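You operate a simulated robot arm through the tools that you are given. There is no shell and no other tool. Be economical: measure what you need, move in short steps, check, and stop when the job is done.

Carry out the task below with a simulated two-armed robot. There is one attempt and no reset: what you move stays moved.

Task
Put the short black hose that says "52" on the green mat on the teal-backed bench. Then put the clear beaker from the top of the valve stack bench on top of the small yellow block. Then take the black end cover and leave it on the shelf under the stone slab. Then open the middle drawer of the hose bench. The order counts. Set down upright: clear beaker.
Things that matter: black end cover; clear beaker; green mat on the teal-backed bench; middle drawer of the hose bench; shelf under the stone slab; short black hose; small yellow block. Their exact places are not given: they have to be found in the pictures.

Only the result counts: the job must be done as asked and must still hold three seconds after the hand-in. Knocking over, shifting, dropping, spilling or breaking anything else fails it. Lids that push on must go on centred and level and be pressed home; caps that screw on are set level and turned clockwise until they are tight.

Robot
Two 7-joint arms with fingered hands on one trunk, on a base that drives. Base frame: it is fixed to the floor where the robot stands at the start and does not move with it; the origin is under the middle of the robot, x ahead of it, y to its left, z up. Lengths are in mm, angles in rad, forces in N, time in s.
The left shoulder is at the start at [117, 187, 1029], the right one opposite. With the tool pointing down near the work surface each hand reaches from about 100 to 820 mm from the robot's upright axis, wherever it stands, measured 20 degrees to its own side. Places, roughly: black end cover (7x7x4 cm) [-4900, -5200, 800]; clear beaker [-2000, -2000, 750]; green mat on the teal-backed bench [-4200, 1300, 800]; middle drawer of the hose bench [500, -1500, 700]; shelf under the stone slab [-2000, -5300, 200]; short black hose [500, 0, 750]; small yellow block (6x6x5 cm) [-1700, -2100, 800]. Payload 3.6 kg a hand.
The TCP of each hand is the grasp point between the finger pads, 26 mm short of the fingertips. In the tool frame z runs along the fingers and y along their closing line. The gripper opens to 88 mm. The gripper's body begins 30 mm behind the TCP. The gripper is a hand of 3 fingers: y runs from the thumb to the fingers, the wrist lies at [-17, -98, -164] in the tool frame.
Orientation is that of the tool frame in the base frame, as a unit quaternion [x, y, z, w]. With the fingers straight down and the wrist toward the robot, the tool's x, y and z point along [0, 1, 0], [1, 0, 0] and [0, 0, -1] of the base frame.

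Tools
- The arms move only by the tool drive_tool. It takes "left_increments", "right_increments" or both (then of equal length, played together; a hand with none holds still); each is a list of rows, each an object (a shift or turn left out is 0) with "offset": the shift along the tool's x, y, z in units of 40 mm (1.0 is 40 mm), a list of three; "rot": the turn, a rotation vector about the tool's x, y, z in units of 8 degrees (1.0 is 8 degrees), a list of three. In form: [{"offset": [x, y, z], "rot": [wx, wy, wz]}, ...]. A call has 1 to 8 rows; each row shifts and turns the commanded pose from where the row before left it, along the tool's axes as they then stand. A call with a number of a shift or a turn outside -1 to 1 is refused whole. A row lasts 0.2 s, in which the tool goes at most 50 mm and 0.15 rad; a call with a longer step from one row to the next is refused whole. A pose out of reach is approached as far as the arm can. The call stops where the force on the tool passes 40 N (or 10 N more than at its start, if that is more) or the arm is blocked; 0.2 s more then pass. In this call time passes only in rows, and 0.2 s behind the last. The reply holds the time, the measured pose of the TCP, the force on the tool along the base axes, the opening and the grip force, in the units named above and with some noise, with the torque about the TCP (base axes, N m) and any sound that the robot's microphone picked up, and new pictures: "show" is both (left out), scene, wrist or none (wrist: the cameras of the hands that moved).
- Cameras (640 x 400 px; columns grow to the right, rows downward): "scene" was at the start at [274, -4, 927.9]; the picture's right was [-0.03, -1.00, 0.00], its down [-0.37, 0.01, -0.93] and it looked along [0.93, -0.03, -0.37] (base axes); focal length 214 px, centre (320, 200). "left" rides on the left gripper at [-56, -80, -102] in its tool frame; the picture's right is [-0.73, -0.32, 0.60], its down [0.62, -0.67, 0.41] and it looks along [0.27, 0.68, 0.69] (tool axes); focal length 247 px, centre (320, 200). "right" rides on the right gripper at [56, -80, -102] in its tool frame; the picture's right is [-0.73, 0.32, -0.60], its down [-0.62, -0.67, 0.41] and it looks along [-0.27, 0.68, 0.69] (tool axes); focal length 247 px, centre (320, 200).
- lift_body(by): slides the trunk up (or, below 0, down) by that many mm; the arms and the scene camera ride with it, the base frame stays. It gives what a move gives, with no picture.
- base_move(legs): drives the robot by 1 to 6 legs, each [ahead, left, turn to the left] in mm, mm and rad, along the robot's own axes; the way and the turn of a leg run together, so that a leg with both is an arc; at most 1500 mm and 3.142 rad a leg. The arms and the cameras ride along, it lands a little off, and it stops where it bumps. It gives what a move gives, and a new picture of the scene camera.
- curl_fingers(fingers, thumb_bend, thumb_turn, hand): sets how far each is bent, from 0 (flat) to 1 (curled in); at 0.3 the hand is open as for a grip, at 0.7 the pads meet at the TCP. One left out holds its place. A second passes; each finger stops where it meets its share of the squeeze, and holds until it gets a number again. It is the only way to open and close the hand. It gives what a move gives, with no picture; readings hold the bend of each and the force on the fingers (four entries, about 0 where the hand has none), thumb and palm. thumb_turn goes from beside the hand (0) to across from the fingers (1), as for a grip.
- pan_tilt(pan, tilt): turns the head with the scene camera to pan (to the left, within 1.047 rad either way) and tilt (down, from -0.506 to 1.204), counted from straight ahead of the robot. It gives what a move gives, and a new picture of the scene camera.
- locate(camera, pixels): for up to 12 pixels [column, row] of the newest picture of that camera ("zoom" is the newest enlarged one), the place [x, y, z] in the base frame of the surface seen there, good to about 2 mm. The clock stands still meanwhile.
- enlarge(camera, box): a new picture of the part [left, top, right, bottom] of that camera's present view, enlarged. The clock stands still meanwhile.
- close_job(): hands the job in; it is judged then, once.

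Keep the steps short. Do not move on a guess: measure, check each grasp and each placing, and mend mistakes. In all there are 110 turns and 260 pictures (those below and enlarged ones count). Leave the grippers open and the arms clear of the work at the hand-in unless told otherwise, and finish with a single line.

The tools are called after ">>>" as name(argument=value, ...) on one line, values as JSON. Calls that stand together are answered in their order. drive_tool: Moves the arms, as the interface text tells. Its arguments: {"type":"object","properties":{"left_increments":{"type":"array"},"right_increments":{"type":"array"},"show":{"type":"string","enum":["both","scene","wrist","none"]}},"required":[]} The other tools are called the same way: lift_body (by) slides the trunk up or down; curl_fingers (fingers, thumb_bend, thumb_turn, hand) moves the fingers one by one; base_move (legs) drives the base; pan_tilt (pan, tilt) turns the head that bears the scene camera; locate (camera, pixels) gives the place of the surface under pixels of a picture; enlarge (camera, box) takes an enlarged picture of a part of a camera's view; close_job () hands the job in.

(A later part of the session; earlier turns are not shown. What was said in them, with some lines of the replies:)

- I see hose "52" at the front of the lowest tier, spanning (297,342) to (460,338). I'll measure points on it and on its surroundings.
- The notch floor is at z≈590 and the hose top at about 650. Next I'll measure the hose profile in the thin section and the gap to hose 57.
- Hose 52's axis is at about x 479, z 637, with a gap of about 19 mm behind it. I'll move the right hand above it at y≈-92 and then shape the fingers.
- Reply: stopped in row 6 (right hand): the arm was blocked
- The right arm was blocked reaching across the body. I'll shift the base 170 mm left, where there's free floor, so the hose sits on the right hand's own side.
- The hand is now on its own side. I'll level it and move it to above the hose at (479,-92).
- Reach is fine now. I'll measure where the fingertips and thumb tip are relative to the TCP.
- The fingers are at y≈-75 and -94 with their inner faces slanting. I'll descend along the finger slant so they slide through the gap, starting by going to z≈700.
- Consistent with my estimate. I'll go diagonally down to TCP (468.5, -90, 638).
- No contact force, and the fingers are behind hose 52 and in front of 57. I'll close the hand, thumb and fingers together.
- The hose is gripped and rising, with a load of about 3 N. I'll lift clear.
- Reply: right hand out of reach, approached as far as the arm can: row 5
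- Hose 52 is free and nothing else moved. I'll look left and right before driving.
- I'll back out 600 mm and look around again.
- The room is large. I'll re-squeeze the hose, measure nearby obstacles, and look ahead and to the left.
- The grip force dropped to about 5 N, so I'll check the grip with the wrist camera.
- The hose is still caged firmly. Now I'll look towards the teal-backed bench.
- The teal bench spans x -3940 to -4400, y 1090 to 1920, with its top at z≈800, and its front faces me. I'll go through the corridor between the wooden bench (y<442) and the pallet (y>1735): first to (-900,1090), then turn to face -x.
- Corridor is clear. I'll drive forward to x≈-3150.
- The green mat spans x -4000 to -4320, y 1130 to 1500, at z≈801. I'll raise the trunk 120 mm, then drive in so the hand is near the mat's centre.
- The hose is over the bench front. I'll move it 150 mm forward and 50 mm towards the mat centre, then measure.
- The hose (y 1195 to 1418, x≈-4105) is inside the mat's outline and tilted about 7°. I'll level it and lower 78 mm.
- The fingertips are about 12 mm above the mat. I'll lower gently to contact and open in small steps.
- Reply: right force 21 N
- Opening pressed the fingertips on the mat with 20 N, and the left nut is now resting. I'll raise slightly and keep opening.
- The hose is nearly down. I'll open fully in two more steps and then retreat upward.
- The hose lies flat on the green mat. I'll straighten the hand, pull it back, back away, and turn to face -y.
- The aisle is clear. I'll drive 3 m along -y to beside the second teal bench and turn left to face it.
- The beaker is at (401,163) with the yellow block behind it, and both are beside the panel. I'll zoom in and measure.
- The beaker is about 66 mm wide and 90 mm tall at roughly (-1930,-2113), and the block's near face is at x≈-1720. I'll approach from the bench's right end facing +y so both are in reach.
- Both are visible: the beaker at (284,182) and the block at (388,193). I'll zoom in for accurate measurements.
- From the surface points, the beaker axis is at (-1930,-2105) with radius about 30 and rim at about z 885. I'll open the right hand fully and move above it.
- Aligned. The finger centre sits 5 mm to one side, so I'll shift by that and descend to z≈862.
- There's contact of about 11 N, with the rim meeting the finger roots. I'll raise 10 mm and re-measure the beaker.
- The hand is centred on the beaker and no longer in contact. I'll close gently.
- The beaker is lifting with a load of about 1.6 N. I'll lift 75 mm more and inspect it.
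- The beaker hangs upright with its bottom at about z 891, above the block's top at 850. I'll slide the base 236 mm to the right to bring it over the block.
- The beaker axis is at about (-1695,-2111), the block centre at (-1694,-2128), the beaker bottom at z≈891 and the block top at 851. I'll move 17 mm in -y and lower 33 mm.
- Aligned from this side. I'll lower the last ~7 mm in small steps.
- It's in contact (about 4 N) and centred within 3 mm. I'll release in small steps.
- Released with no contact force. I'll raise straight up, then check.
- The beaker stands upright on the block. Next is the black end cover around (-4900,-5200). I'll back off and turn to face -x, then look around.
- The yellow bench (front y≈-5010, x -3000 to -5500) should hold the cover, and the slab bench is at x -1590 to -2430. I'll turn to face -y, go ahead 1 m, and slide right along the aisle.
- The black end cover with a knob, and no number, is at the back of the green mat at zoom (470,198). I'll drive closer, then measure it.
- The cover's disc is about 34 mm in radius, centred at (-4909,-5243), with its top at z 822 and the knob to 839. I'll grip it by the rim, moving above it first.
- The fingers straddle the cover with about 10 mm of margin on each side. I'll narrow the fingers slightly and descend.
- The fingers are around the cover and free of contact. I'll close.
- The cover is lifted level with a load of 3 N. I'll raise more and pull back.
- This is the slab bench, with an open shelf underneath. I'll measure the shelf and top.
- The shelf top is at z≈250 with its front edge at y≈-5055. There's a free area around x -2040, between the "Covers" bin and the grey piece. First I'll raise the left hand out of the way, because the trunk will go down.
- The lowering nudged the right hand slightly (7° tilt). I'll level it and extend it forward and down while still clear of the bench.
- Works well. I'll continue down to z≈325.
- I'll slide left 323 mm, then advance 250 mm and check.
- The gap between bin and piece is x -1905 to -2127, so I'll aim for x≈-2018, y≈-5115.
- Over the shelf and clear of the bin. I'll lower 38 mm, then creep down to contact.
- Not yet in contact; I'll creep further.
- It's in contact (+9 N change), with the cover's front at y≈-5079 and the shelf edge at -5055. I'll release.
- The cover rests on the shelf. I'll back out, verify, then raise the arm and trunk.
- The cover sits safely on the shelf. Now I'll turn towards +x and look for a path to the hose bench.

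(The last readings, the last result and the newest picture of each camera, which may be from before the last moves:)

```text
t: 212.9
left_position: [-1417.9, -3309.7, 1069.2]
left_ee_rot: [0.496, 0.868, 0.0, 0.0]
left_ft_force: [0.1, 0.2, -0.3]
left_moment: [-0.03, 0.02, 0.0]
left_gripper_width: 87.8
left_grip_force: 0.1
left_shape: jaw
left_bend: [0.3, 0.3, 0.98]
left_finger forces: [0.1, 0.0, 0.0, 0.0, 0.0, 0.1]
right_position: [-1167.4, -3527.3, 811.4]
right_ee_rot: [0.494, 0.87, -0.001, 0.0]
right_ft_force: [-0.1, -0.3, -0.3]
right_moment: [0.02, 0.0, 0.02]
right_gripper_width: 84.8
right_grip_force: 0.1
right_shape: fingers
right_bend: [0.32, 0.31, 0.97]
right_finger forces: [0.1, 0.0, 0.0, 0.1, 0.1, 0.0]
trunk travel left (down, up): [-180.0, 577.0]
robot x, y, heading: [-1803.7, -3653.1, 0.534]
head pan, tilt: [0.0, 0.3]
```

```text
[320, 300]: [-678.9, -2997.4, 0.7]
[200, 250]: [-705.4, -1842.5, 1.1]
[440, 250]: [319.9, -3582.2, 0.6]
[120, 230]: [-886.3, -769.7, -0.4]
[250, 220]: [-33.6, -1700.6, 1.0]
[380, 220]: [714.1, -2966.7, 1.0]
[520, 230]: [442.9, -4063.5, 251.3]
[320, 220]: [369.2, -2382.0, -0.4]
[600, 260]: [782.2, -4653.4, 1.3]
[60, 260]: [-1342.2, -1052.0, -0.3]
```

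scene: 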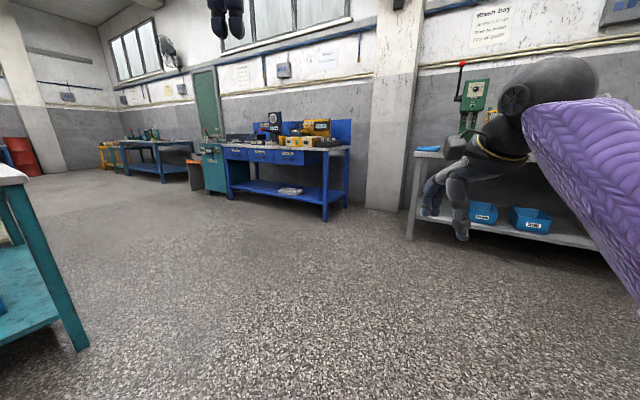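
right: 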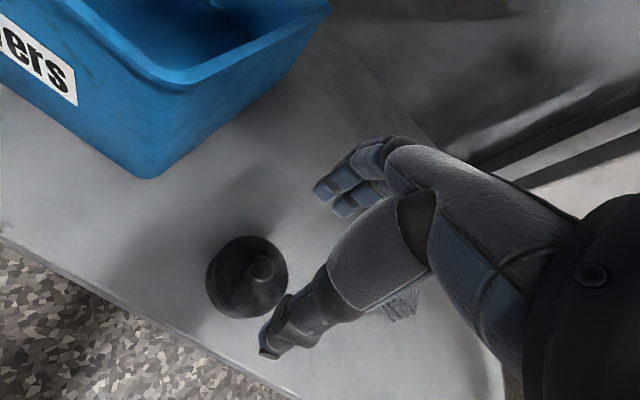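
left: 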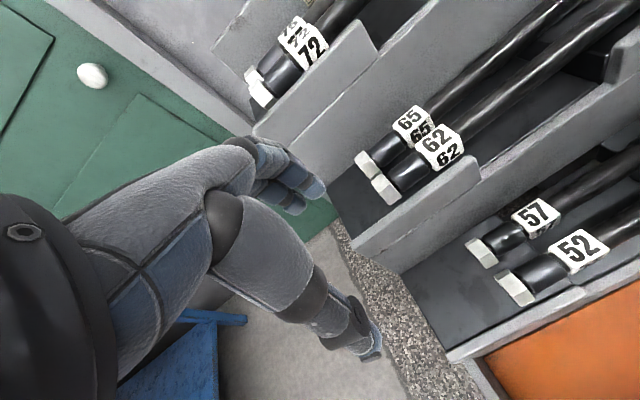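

The hose bench has three drawers side by side at (235–305,155), and the floor to it is clear. I'll drive diagonally there.

>>> base_move(legs=[[0, 0, -0.534], [750, 925, 0], [700, 925, 0]])

>>> pan_tilt(pan=0.0, tilt=0.5)

```text
t: 226.0
left_position: [169.4, -1727.8, 1068.9]
left_ee_rot: [0.713, 0.702, 0.001, -0.001]
left_ft_force: [-0.3, -0.7, -1.7]
left_moment: [0.02, -0.02, -0.02]
left_gripper_width: 87.4
left_grip_force: 0.0
left_shape: jaw
left_bend: [0.3, 0.3, 0.98]
left_finger forces: [0.0, 0.0, 0.0, 0.0, 0.0, 0.0]
right_position: [269.1, -2044.3, 811.2]
right_ee_rot: [0.71, 0.704, 0.0, -0.001]
right_ft_force: [0.2, -0.2, -0.4]
right_moment: [0.02, -0.01, 0.01]
right_gripper_width: 84.8
right_grip_force: 0.0
right_shape: fingers
right_bend: [0.32, 0.31, 0.97]
right_finger forces: [0.1, 0.0, 0.1, 0.1, 0.0, 0.0]
trunk travel left (down, up): [-180.0, 577.0]
robot x, y, heading: [-342.9, -1825.0, -0.011]
head pan, tilt: [0.0, 0.3]
```

scene: 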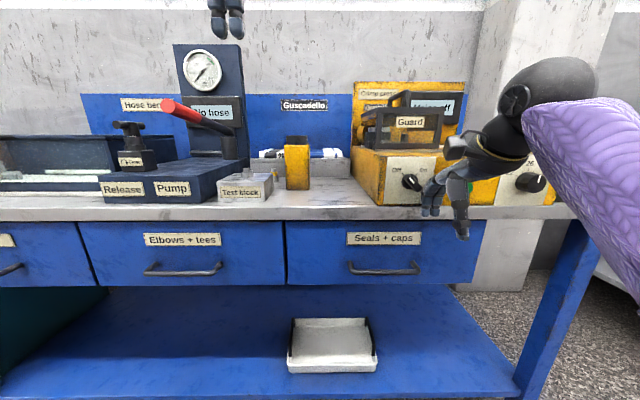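

```text
t: 226.7
left_position: [167.6, -1727.8, 1068.5]
left_ee_rot: [0.711, 0.703, 0.0, 0.0]
left_ft_force: [-0.2, -0.5, 0.4]
left_moment: [-0.04, 0.0, -0.02]
left_gripper_width: 87.7
left_grip_force: 0.0
left_shape: jaw
left_bend: [0.3, 0.3, 0.98]
left_finger forces: [0.1, 0.1, 0.0, 0.0, 0.0, 0.0]
right_position: [269.4, -2044.2, 811.3]
right_ee_rot: [0.711, 0.704, 0.0, 0.0]
right_ft_force: [-0.2, -0.8, -0.4]
right_moment: [-0.02, 0.03, -0.01]
right_gripper_width: 84.8
right_grip_force: 0.0
right_shape: fingers
right_bend: [0.32, 0.31, 0.97]
right_finger forces: [0.0, 0.0, 0.1, 0.1, 0.1, 0.0]
trunk travel left (down, up): [-180.0, 577.0]
robot x, y, heading: [-344.5, -1823.2, -0.011]
head pan, tilt: [0.0, 0.499]
```

scene: 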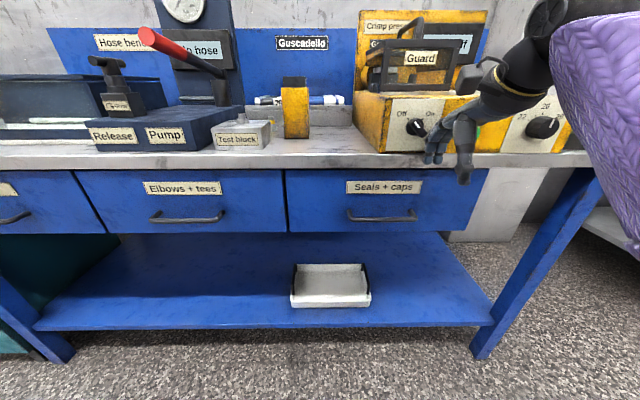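

The middle drawer is "Elbows + tees", with its handle at (187,216). I'll measure it.

>>> enlarge(camera="scene", box=[70, 150, 300, 250])

>>> locate(camera="scene", pixels=[[187, 217], [155, 218], [220, 216], [187, 205], [187, 226], [100, 200], [275, 200], [180, 160], [300, 160], [435, 150], [187, 175]])

```text
2.78 times, centred on (185, 200) of scene
```

zoom: 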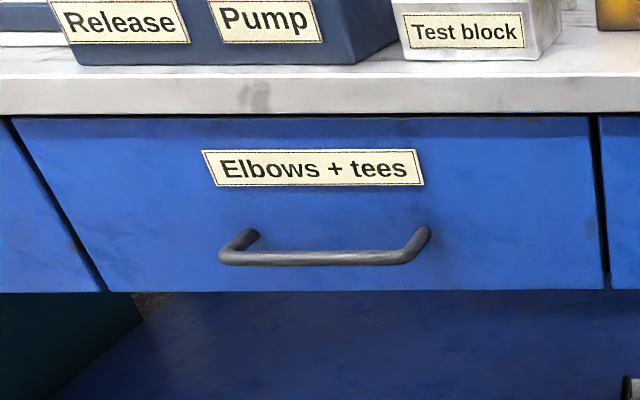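

```text
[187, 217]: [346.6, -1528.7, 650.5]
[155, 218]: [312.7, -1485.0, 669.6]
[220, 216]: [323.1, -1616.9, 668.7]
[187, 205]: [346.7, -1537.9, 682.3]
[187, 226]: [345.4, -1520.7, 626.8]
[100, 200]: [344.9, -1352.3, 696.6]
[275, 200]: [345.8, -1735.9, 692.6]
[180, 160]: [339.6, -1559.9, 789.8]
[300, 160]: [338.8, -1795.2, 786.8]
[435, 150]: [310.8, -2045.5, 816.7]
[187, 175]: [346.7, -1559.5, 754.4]
```

The bar is at x≈312, z≈669, y -1485 to -1617, and the drawer face is at x 346. I'll back off 150 mm, slide left so the right hand lines up, lower the trunk, and pitch the hand to point forward.

>>> base_move(legs=[[-150, 0, 0.011], [0, 455, 0]])

>>> lift_body(by=-100)

>>> drive_tool(right_increments=[{"rot": [1, 0, 0]}, {"rot": [1, 0, 0]}, {"rot": [1, 0, 0]}, {"rot": [1, 0, 0]}], show="scene")

```text
t: 230.4
left_position: [19.0, -1261.7, 1068.6]
left_ee_rot: [0.707, 0.707, 0.0, 0.0]
left_ft_force: [-0.9, -0.6, -1.0]
left_moment: [0.01, 0.01, -0.01]
left_gripper_width: 87.9
left_grip_force: 0.1
left_shape: jaw
left_bend: [0.3, 0.3, 0.98]
left_finger forces: [0.0, 0.0, 0.1, 0.1, 0.1, 0.0]
right_position: [125.7, -1575.9, 810.8]
right_ee_rot: [0.706, 0.709, -0.001, 0.0]
right_ft_force: [0.3, -0.1, 0.6]
right_moment: [0.04, 0.02, -0.06]
right_gripper_width: 84.9
right_grip_force: 0.0
right_shape: fingers
right_bend: [0.32, 0.31, 0.97]
right_finger forces: [0.0, 0.0, 0.0, 0.0, 0.0, 0.0]
trunk travel left (down, up): [-180.0, 577.0]
robot x, y, heading: [-487.3, -1365.6, 0.003]
head pan, tilt: [0.0, 0.499]
```

scene: 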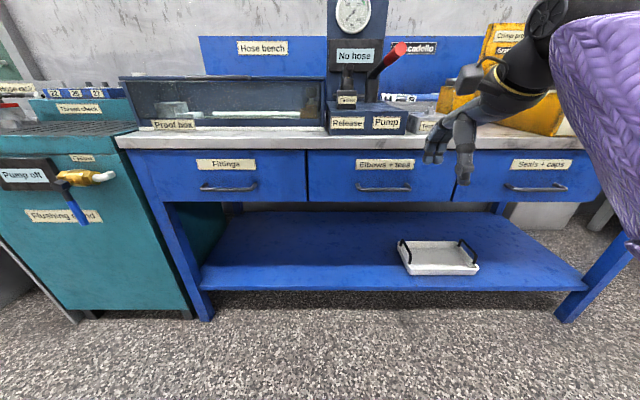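

```text
t: 231.8
left_position: [18.7, -1260.6, 968.9]
left_ee_rot: [0.707, 0.707, -0.001, 0.001]
left_ft_force: [-0.3, -0.2, -0.2]
left_moment: [-0.01, 0.0, 0.01]
left_gripper_width: 87.5
left_grip_force: 0.1
left_shape: jaw
left_bend: [0.3, 0.3, 0.98]
left_finger forces: [0.0, 0.0, 0.0, 0.0, 0.1, 0.1]
right_position: [125.3, -1575.9, 711.9]
right_ee_rot: [0.706, 0.708, 0.0, 0.0]
right_ft_force: [0.1, 0.4, 0.7]
right_moment: [0.01, 0.03, 0.02]
right_gripper_width: 84.8
right_grip_force: 0.0
right_shape: fingers
right_bend: [0.32, 0.31, 0.97]
right_finger forces: [0.0, 0.0, 0.0, 0.1, 0.0, 0.1]
trunk travel left (down, up): [-80.0, 677.0]
robot x, y, heading: [-492.1, -1364.3, 0.001]
head pan, tilt: [0.0, 0.499]
```

```text
t: 232.8
left_position: [18.7, -1261.0, 969.1]
left_ee_rot: [0.708, 0.707, 0.001, -0.001]
left_ft_force: [-0.2, 0.2, 0.3]
left_moment: [0.03, -0.03, -0.01]
left_gripper_width: 87.8
left_grip_force: 0.0
left_shape: jaw
left_bend: [0.3, 0.3, 0.98]
left_finger forces: [0.1, 0.1, 0.1, 0.0, 0.0, 0.0]
right_position: [125.3, -1577.5, 710.9]
right_ee_rot: [0.68, 0.679, -0.196, -0.196]
right_ft_force: [-0.1, 0.0, -0.7]
right_moment: [0.0, 0.01, 0.0]
right_gripper_width: 84.9
right_grip_force: 0.0
right_shape: fingers
right_bend: [0.32, 0.31, 0.97]
right_finger forces: [0.0, 0.1, 0.0, 0.1, 0.0, 0.0]
trunk travel left (down, up): [-80.0, 677.0]
robot x, y, heading: [-488.5, -1360.6, -0.002]
head pan, tilt: [0.0, 0.499]
```

scene: 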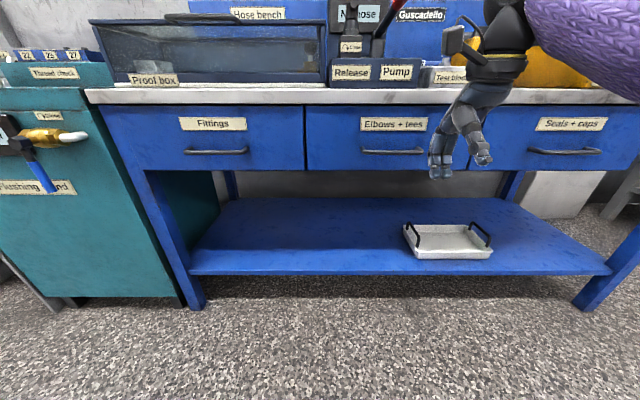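

That pitched the wrong way. I'll reverse it.

>>> drive_tool(right_increments=[{"rot": [-1, 0, 0]}, {"rot": [-1, 0, 0]}, {"rot": [-1, 0, 0]}, {"rot": [-1, 0, 0]}, {"rot": [-1, 0, 0]}, {"rot": [-1, 0, 0]}, {"rot": [-1, 0, 0]}, {"rot": [-1, 0, 0]}], show="none")

>>> drive_tool(right_increments=[{"rot": [-1, 0, 0]}, {"rot": [-1, 0, 0]}, {"rot": [-1, 0, 0]}, {"rot": [-1, 0, 0]}, {"rot": [-1, 0, 0]}], show="both")

```text
t: 234.6
left_position: [20.0, -1261.0, 968.9]
left_ee_rot: [0.707, 0.707, 0.0, 0.0]
left_ft_force: [-0.1, -1.0, 0.5]
left_moment: [-0.05, -0.02, 0.0]
left_gripper_width: 87.6
left_grip_force: 0.1
left_shape: jaw
left_bend: [0.3, 0.3, 0.98]
left_finger forces: [0.0, 0.1, 0.0, 0.1, 0.0, 0.0]
right_position: [125.3, -1576.7, 712.0]
right_ee_rot: [0.678, 0.681, 0.196, 0.195]
right_ft_force: [0.1, -0.1, -0.1]
right_moment: [0.03, 0.02, 0.0]
right_gripper_width: 84.9
right_grip_force: 0.1
right_shape: fingers
right_bend: [0.32, 0.31, 0.97]
right_finger forces: [0.1, 0.1, 0.0, 0.0, 0.1, 0.0]
trunk travel left (down, up): [-80.0, 677.0]
robot x, y, heading: [-488.4, -1365.8, 0.001]
head pan, tilt: [0.0, 0.499]
```

```text
t: 235.8
left_position: [19.2, -1259.1, 967.9]
left_ee_rot: [0.707, 0.708, 0.0, 0.001]
left_ft_force: [-0.3, -0.6, 0.3]
left_moment: [-0.02, -0.04, 0.03]
left_gripper_width: 88.1
left_grip_force: 0.1
left_shape: jaw
left_bend: [0.3, 0.3, 0.98]
left_finger forces: [0.0, 0.1, 0.1, 0.0, 0.0, 0.0]
right_position: [124.8, -1577.6, 710.6]
right_ee_rot: [0.572, 0.572, 0.415, 0.416]
right_ft_force: [0.1, -0.4, 0.7]
right_moment: [-0.02, -0.01, -0.01]
right_gripper_width: 85.2
right_grip_force: 0.1
right_shape: fingers
right_bend: [0.32, 0.31, 0.97]
right_finger forces: [0.0, 0.0, 0.1, 0.1, 0.0, 0.0]
trunk travel left (down, up): [-80.0, 677.0]
robot x, y, heading: [-488.0, -1367.7, -0.008]
head pan, tilt: [0.0, 0.499]
```

scene: 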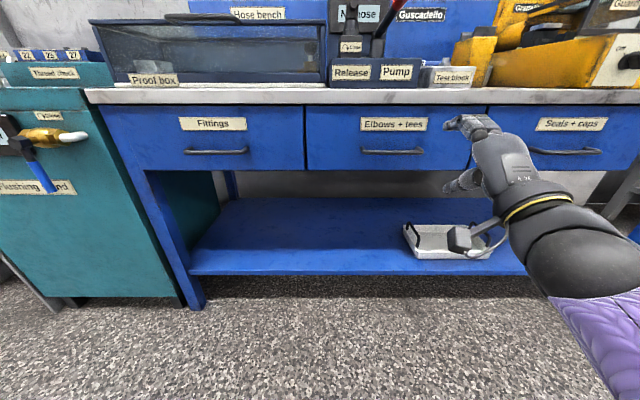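
right: 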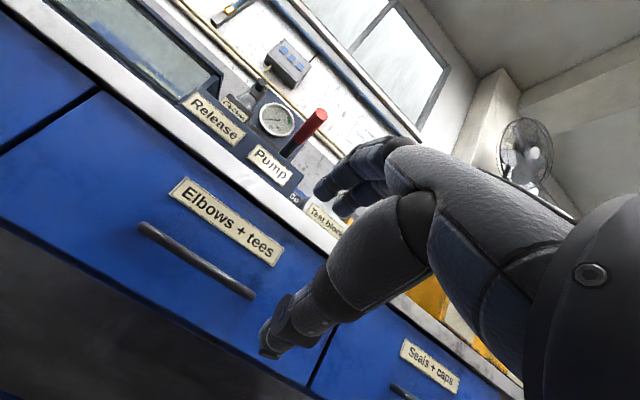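

Pitched 72°. I'll finish to 90° and measure the bar.

>>> drive_tool(right_increments=[{"rot": [-1, 0, 0]}, {"rot": [-1, 0, 0]}, {"rot": [-0.25, 0, 0]}], show="wrist")

>>> enlarge(camera="scene", box=[320, 90, 520, 220])

>>> locate(camera="zoom", pixels=[[140, 195], [180, 196], [220, 197], [300, 196], [330, 190], [240, 198], [240, 192], [240, 203], [465, 130], [440, 290], [405, 100]])

```text
t: 236.3
left_position: [19.4, -1261.0, 969.0]
left_ee_rot: [0.708, 0.707, 0.0, 0.0]
left_ft_force: [0.5, 1.0, 0.0]
left_moment: [-0.03, 0.04, 0.05]
left_gripper_width: 87.8
left_grip_force: 0.0
left_shape: jaw
left_bend: [0.3, 0.3, 0.98]
left_finger forces: [0.1, 0.0, 0.1, 0.1, 0.0, 0.0]
right_position: [124.5, -1604.7, 704.3]
right_ee_rot: [0.477, 0.57, 0.434, 0.51]
right_ft_force: [1.1, 0.1, 0.7]
right_moment: [-0.01, 0.01, 0.03]
right_gripper_width: 84.9
right_grip_force: 0.1
right_shape: fingers
right_bend: [0.32, 0.31, 0.97]
right_finger forces: [0.0, 0.0, 0.1, 0.0, 0.0, 0.0]
trunk travel left (down, up): [-80.0, 677.0]
robot x, y, heading: [-489.2, -1363.4, 0.002]
head pan, tilt: [0.0, 0.499]
stopped in row 2 (right hand): the arm was blocked; the commanded pose is now the measured one
```

right: 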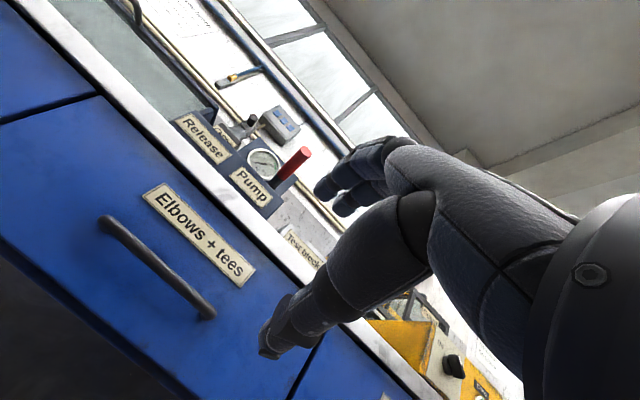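

```text
3.08 times, centred on (420, 155) of scene
```

zoom: 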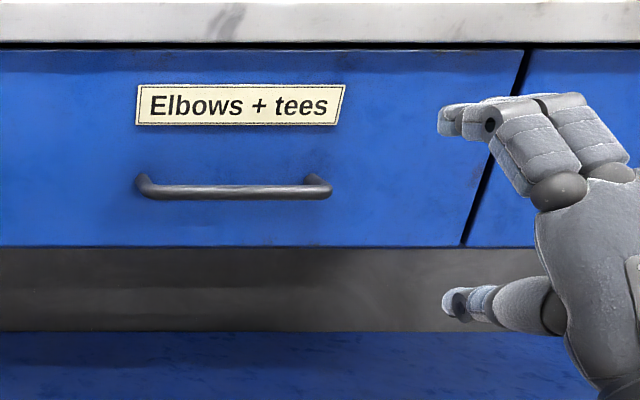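

```text
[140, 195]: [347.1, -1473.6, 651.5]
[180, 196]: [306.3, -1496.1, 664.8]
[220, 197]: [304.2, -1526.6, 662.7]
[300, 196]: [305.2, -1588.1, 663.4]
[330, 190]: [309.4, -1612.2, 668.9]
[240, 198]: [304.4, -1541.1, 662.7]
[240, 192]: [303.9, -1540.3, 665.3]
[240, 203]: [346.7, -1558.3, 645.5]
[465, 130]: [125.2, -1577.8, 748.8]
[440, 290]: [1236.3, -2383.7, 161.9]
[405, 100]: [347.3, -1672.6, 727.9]
```

The wrist reached its limit at 87° pitch with a small roll, which is good enough to pinch the horizontal bar (axis x≈309, z≈665, y centre ≈-1545). I'll align using the trunk and base, stopping 60 mm short.

>>> lift_body(by=-39)

>>> base_move(legs=[[120, 54, 0]])

>>> enlarge(camera="right", box=[0, 0, 640, 400])

>>> enlarge(camera="scene", box=[280, 60, 560, 260])

```text
t: 237.1
left_position: [18.5, -1260.2, 929.7]
left_ee_rot: [0.707, 0.707, 0.0, 0.001]
left_ft_force: [-0.7, 0.0, 0.1]
left_moment: [-0.01, -0.01, -0.05]
left_gripper_width: 87.8
left_grip_force: 0.1
left_shape: jaw
left_bend: [0.3, 0.3, 0.98]
left_finger forces: [0.0, 0.1, 0.0, 0.1, 0.0, 0.0]
right_position: [123.1, -1603.4, 666.4]
right_ee_rot: [0.478, 0.569, 0.434, 0.509]
right_ft_force: [-0.5, 0.2, 0.2]
right_moment: [0.01, 0.04, 0.0]
right_gripper_width: 85.2
right_grip_force: 0.0
right_shape: fingers
right_bend: [0.32, 0.31, 0.97]
right_finger forces: [0.1, 0.1, 0.0, 0.1, 0.1, 0.1]
trunk travel left (down, up): [-41.0, 716.0]
robot x, y, heading: [-488.2, -1365.7, 0.001]
head pan, tilt: [0.0, 0.499]
```

```text
t: 238.4
left_position: [140.7, -1205.7, 929.4]
left_ee_rot: [0.707, 0.707, 0.001, 0.0]
left_ft_force: [0.6, -0.3, 0.2]
left_moment: [-0.01, -0.01, -0.01]
left_gripper_width: 87.6
left_grip_force: 0.1
left_shape: jaw
left_bend: [0.3, 0.3, 0.98]
left_finger forces: [0.1, 0.0, 0.1, 0.1, 0.0, 0.0]
right_position: [245.6, -1549.3, 664.2]
right_ee_rot: [0.478, 0.569, 0.434, 0.509]
right_ft_force: [-0.5, -0.3, 0.1]
right_moment: [0.01, -0.01, 0.03]
right_gripper_width: 85.1
right_grip_force: 0.0
right_shape: fingers
right_bend: [0.32, 0.31, 0.97]
right_finger forces: [0.0, 0.0, 0.0, 0.0, 0.1, 0.0]
trunk travel left (down, up): [-41.0, 716.0]
robot x, y, heading: [-367.3, -1309.2, -0.0]
head pan, tilt: [0.0, 0.499]
```

scene: 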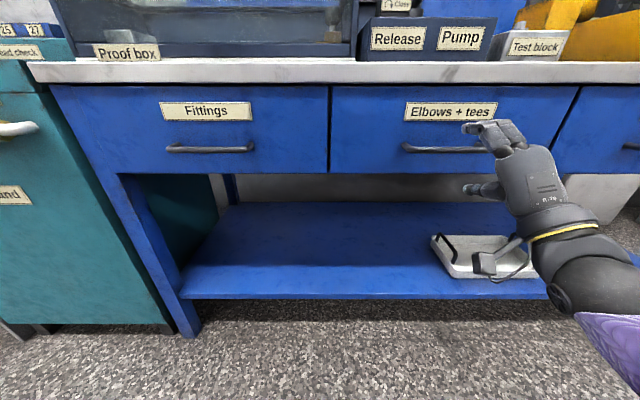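

```text
1.00 times, centred on (320, 200) of right (not enlarged: the box is as wide or as high as the picture)
```

zoom: 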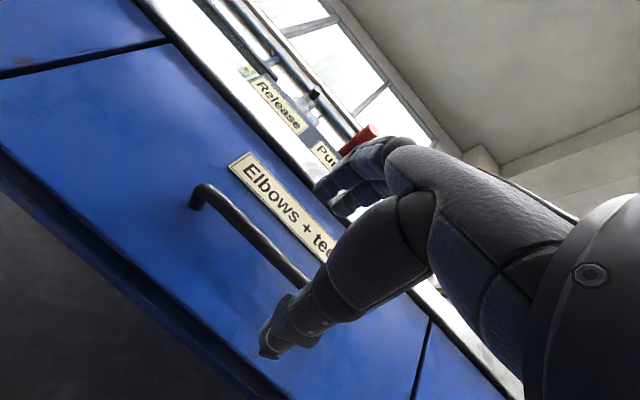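

```text
2.00 times, centred on (420, 160) of scene
```

zoom: 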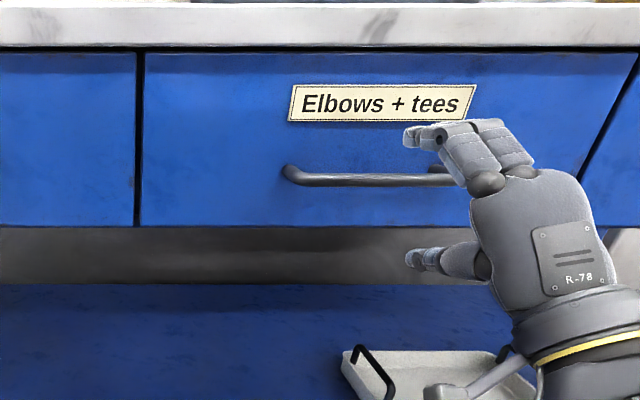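

Fingers above and thumb below the bar. I'll advance 58 mm.

>>> base_move(legs=[[58, 0, 0]])

>>> enlarge(camera="scene", box=[320, 60, 560, 240])

```text
t: 239.4
left_position: [198.4, -1206.3, 928.9]
left_ee_rot: [0.707, 0.707, 0.0, 0.0]
left_ft_force: [0.3, 0.3, 0.3]
left_moment: [0.0, -0.03, -0.01]
left_gripper_width: 87.9
left_grip_force: 0.0
left_shape: jaw
left_bend: [0.3, 0.3, 0.98]
left_finger forces: [0.0, 0.0, 0.0, 0.0, 0.0, 0.0]
right_position: [303.0, -1551.0, 665.8]
right_ee_rot: [0.479, 0.569, 0.434, 0.509]
right_ft_force: [0.8, 0.0, 1.0]
right_moment: [0.01, 0.01, 0.0]
right_gripper_width: 85.2
right_grip_force: 0.1
right_shape: fingers
right_bend: [0.32, 0.31, 0.97]
right_finger forces: [0.0, 0.1, 0.0, 0.0, 0.0, 0.1]
trunk travel left (down, up): [-41.0, 716.0]
robot x, y, heading: [-312.7, -1309.4, -0.002]
head pan, tilt: [0.0, 0.499]
```

scene: 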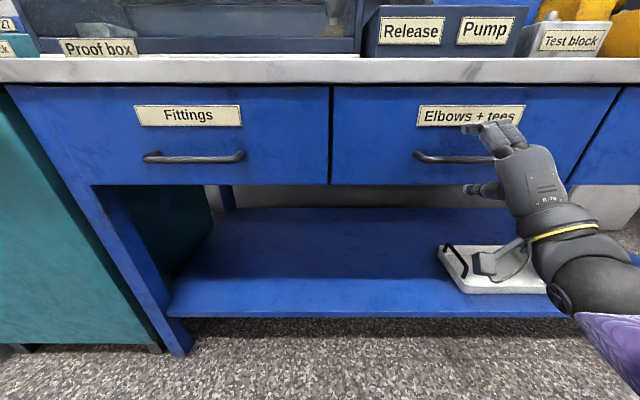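

```text
2.22 times, centred on (440, 150) of scene
```

zoom: 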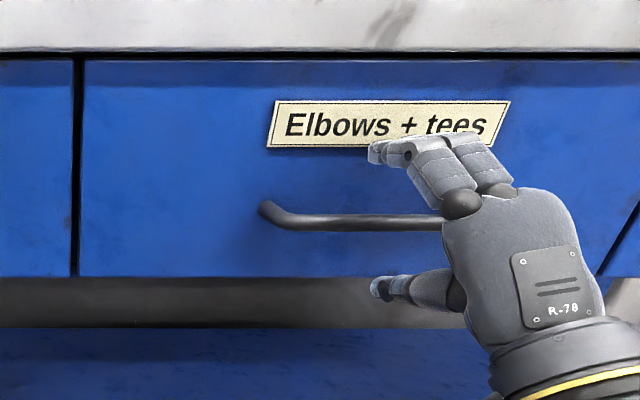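

In position with no contact. I'll close on the bar.

>>> curl_fingers(hand="right", fingers=0.8, thumb_bend=0.75)

>>> base_move(legs=[[-60, 0, 0]])

>>> enlarge(camera="right", box=[0, 0, 640, 400])

```text
t: 240.4
left_position: [197.6, -1206.9, 930.2]
left_ee_rot: [0.708, 0.707, 0.0, 0.0]
left_ft_force: [-0.2, 0.3, 0.0]
left_moment: [0.0, 0.04, -0.01]
left_gripper_width: 87.8
left_grip_force: 0.2
left_shape: jaw
left_bend: [0.3, 0.3, 0.98]
left_finger forces: [0.1, 0.0, 0.1, 0.0, 0.0, 0.1]
right_position: [302.7, -1549.8, 664.3]
right_ee_rot: [0.479, 0.569, 0.434, 0.509]
right_ft_force: [-1.5, 0.5, -0.5]
right_moment: [0.01, 0.02, 0.01]
right_gripper_width: 0.0
right_grip_force: 0.0
right_shape: fingers
right_bend: [0.77, 0.71, 0.97]
right_finger forces: [0.1, 0.1, 0.0, 0.0, 0.1, 0.0]
trunk travel left (down, up): [-41.0, 716.0]
robot x, y, heading: [-311.2, -1308.3, -0.002]
head pan, tilt: [0.0, 0.499]
```

```text
t: 241.4
left_position: [137.5, -1205.8, 930.5]
left_ee_rot: [0.708, 0.706, 0.001, 0.0]
left_ft_force: [0.1, -0.2, 0.3]
left_moment: [-0.01, -0.03, -0.01]
left_gripper_width: 87.8
left_grip_force: 0.1
left_shape: jaw
left_bend: [0.3, 0.3, 0.98]
left_finger forces: [0.0, 0.0, 0.0, 0.0, 0.1, 0.0]
right_position: [242.9, -1549.6, 665.2]
right_ee_rot: [0.479, 0.569, 0.433, 0.51]
right_ft_force: [-0.1, 0.7, -0.6]
right_moment: [0.0, 0.0, 0.0]
right_gripper_width: 0.2
right_grip_force: 0.0
right_shape: fingers
right_bend: [0.77, 0.71, 0.98]
right_finger forces: [0.0, 0.0, 0.0, 0.0, 0.0, 0.0]
trunk travel left (down, up): [-41.0, 716.0]
robot x, y, heading: [-368.7, -1307.3, -0.001]
head pan, tilt: [0.0, 0.499]
```

scene: 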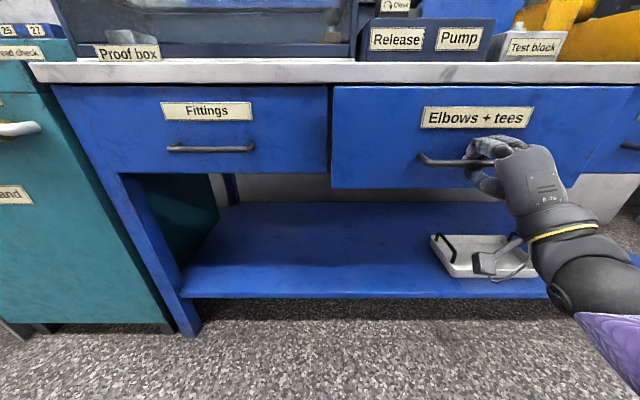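

```text
1.00 times, centred on (320, 200) of right (not enlarged: the box is as wide or as high as the picture)
```

zoom: 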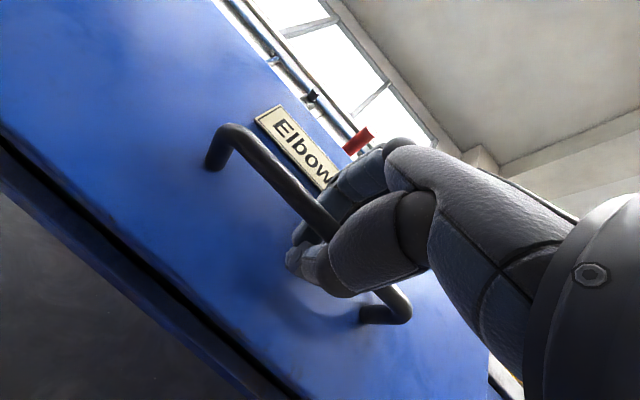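

The drawer slides with the hand. I'll pull 120 mm more, then check.

>>> base_move(legs=[[-120, 0, 0]])

>>> base_move(legs=[[-80, 0, 0]])

>>> locate(camera="scene", pixels=[[440, 100], [420, 110], [430, 180], [360, 120]])

```text
t: 242.6
left_position: [16.2, -1206.9, 929.5]
left_ee_rot: [0.708, 0.706, 0.0, 0.0]
left_ft_force: [-0.4, 0.0, 0.4]
left_moment: [0.02, 0.01, 0.04]
left_gripper_width: 87.8
left_grip_force: 0.0
left_shape: jaw
left_bend: [0.3, 0.3, 0.98]
left_finger forces: [0.1, 0.0, 0.0, 0.0, 0.1, 0.1]
right_position: [122.1, -1549.2, 665.2]
right_ee_rot: [0.478, 0.569, 0.434, 0.509]
right_ft_force: [0.4, 0.1, 0.6]
right_moment: [-0.01, 0.02, 0.0]
right_gripper_width: 0.0
right_grip_force: 0.0
right_shape: fingers
right_bend: [0.78, 0.71, 0.98]
right_finger forces: [0.1, 0.0, 0.1, 0.1, 0.0, 0.0]
trunk travel left (down, up): [-41.0, 716.0]
robot x, y, heading: [-488.5, -1311.3, -0.0]
head pan, tilt: [0.0, 0.499]
```

scene: 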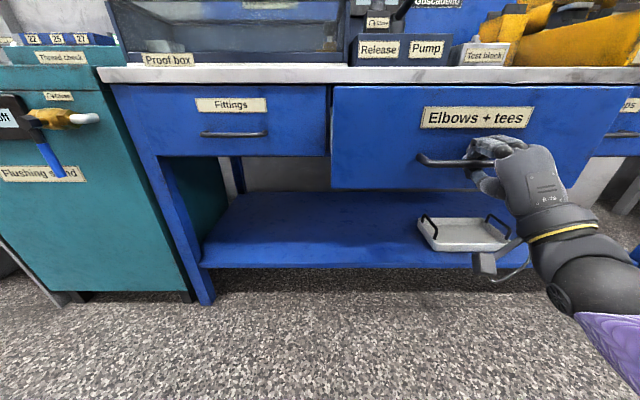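

```text
t: 243.7
left_position: [-50.9, -1206.1, 929.2]
left_ee_rot: [0.707, 0.707, 0.0, 0.0]
left_ft_force: [0.2, 0.7, 0.8]
left_moment: [0.0, 0.04, 0.01]
left_gripper_width: 87.6
left_grip_force: 0.0
left_shape: jaw
left_bend: [0.3, 0.3, 0.98]
left_finger forces: [0.0, 0.0, 0.0, 0.0, 0.0, 0.0]
right_position: [55.1, -1549.7, 665.6]
right_ee_rot: [0.48, 0.57, 0.43, 0.51]
right_ft_force: [13.7, 0.3, 2.3]
right_moment: [0.03, 0.03, -0.12]
right_gripper_width: 0.0
right_grip_force: 11.4
right_shape: fingers
right_bend: [0.72, 0.72, 0.97]
right_finger forces: [16.4, 0.6, 0.1, 0.0, 5.7, 0.0]
trunk travel left (down, up): [-41.0, 716.0]
robot x, y, heading: [-559.1, -1308.3, -0.003]
head pan, tilt: [0.0, 0.499]
stopped in leg 1: the force on the tool passed its limit at 47 N (the readings are from after the stop); the commanded pose is now the measured one
```

scene: 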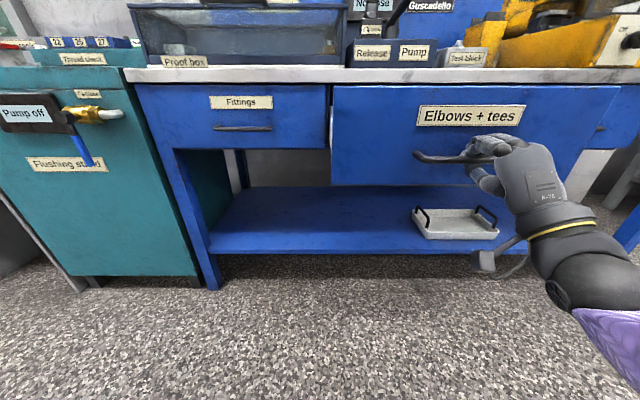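

```text
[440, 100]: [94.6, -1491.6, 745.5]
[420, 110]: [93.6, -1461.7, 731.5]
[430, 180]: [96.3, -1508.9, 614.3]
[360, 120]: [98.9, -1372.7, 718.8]
```

The drawer is fully open against its stop (face moved 346→95). I'll open the hand and back away.

>>> curl_fingers(hand="right", fingers=0.3, thumb_bend=0.3)

>>> base_move(legs=[[-300, 0, 0]])

>>> locate(camera="scene", pixels=[[420, 120], [380, 120], [440, 160]])

```text
t: 244.7
left_position: [-52.6, -1205.9, 929.9]
left_ee_rot: [0.708, 0.706, 0.0, 0.0]
left_ft_force: [-0.1, 0.0, 0.2]
left_moment: [0.0, 0.01, 0.01]
left_gripper_width: 87.9
left_grip_force: 0.0
left_shape: jaw
left_bend: [0.3, 0.3, 0.98]
left_finger forces: [0.0, 0.1, 0.0, 0.0, 0.1, 0.0]
right_position: [53.9, -1550.5, 666.1]
right_ee_rot: [0.48, 0.57, 0.431, 0.509]
right_ft_force: [-0.3, -0.1, -0.8]
right_moment: [0.02, -0.01, -0.01]
right_gripper_width: 88.0
right_grip_force: 0.0
right_shape: fingers
right_bend: [0.3, 0.3, 0.97]
right_finger forces: [0.1, 0.0, 0.1, 0.1, 0.0, 0.0]
trunk travel left (down, up): [-41.0, 716.0]
robot x, y, heading: [-562.3, -1306.0, -0.002]
head pan, tilt: [0.0, 0.499]
```

```text
t: 246.8
left_position: [-356.6, -1205.3, 929.1]
left_ee_rot: [0.706, 0.708, 0.0, -0.001]
left_ft_force: [-0.7, 0.1, -0.2]
left_moment: [-0.01, 0.01, -0.04]
left_gripper_width: 87.8
left_grip_force: 0.0
left_shape: jaw
left_bend: [0.3, 0.3, 0.98]
left_finger forces: [0.1, 0.1, 0.0, 0.0, 0.1, 0.1]
right_position: [-248.7, -1548.2, 666.4]
right_ee_rot: [0.479, 0.57, 0.432, 0.509]
right_ft_force: [-0.1, -0.3, -0.7]
right_moment: [-0.02, 0.02, 0.01]
right_gripper_width: 88.1
right_grip_force: 0.1
right_shape: fingers
right_bend: [0.3, 0.3, 0.97]
right_finger forces: [0.0, 0.0, 0.1, 0.1, 0.0, 0.0]
trunk travel left (down, up): [-41.0, 716.0]
robot x, y, heading: [-864.6, -1310.7, 0.001]
head pan, tilt: [0.0, 0.499]
```

scene: 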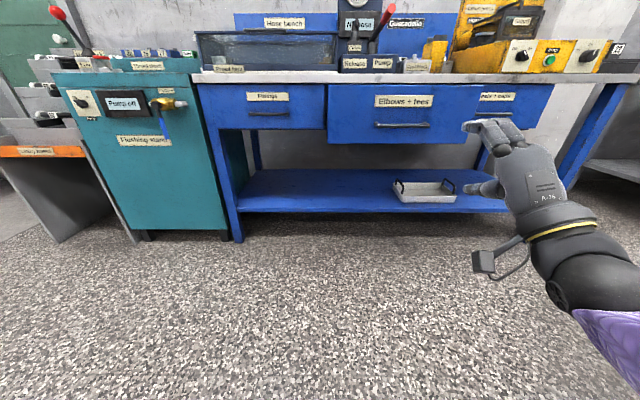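

```text
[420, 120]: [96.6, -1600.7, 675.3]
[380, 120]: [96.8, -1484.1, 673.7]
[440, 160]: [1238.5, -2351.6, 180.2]
```

The drawer stays open about 250 mm. The hands are open and clear, and every step was done in order, so I'm handing in.

>>> close_job()

```text
The job is handed in.
```

All four steps are done in the order asked and handed in: hose "52" on the green mat, beaker upright on the yellow block, black end cover on the shelf under the slab, middle drawer open about 250 mm.
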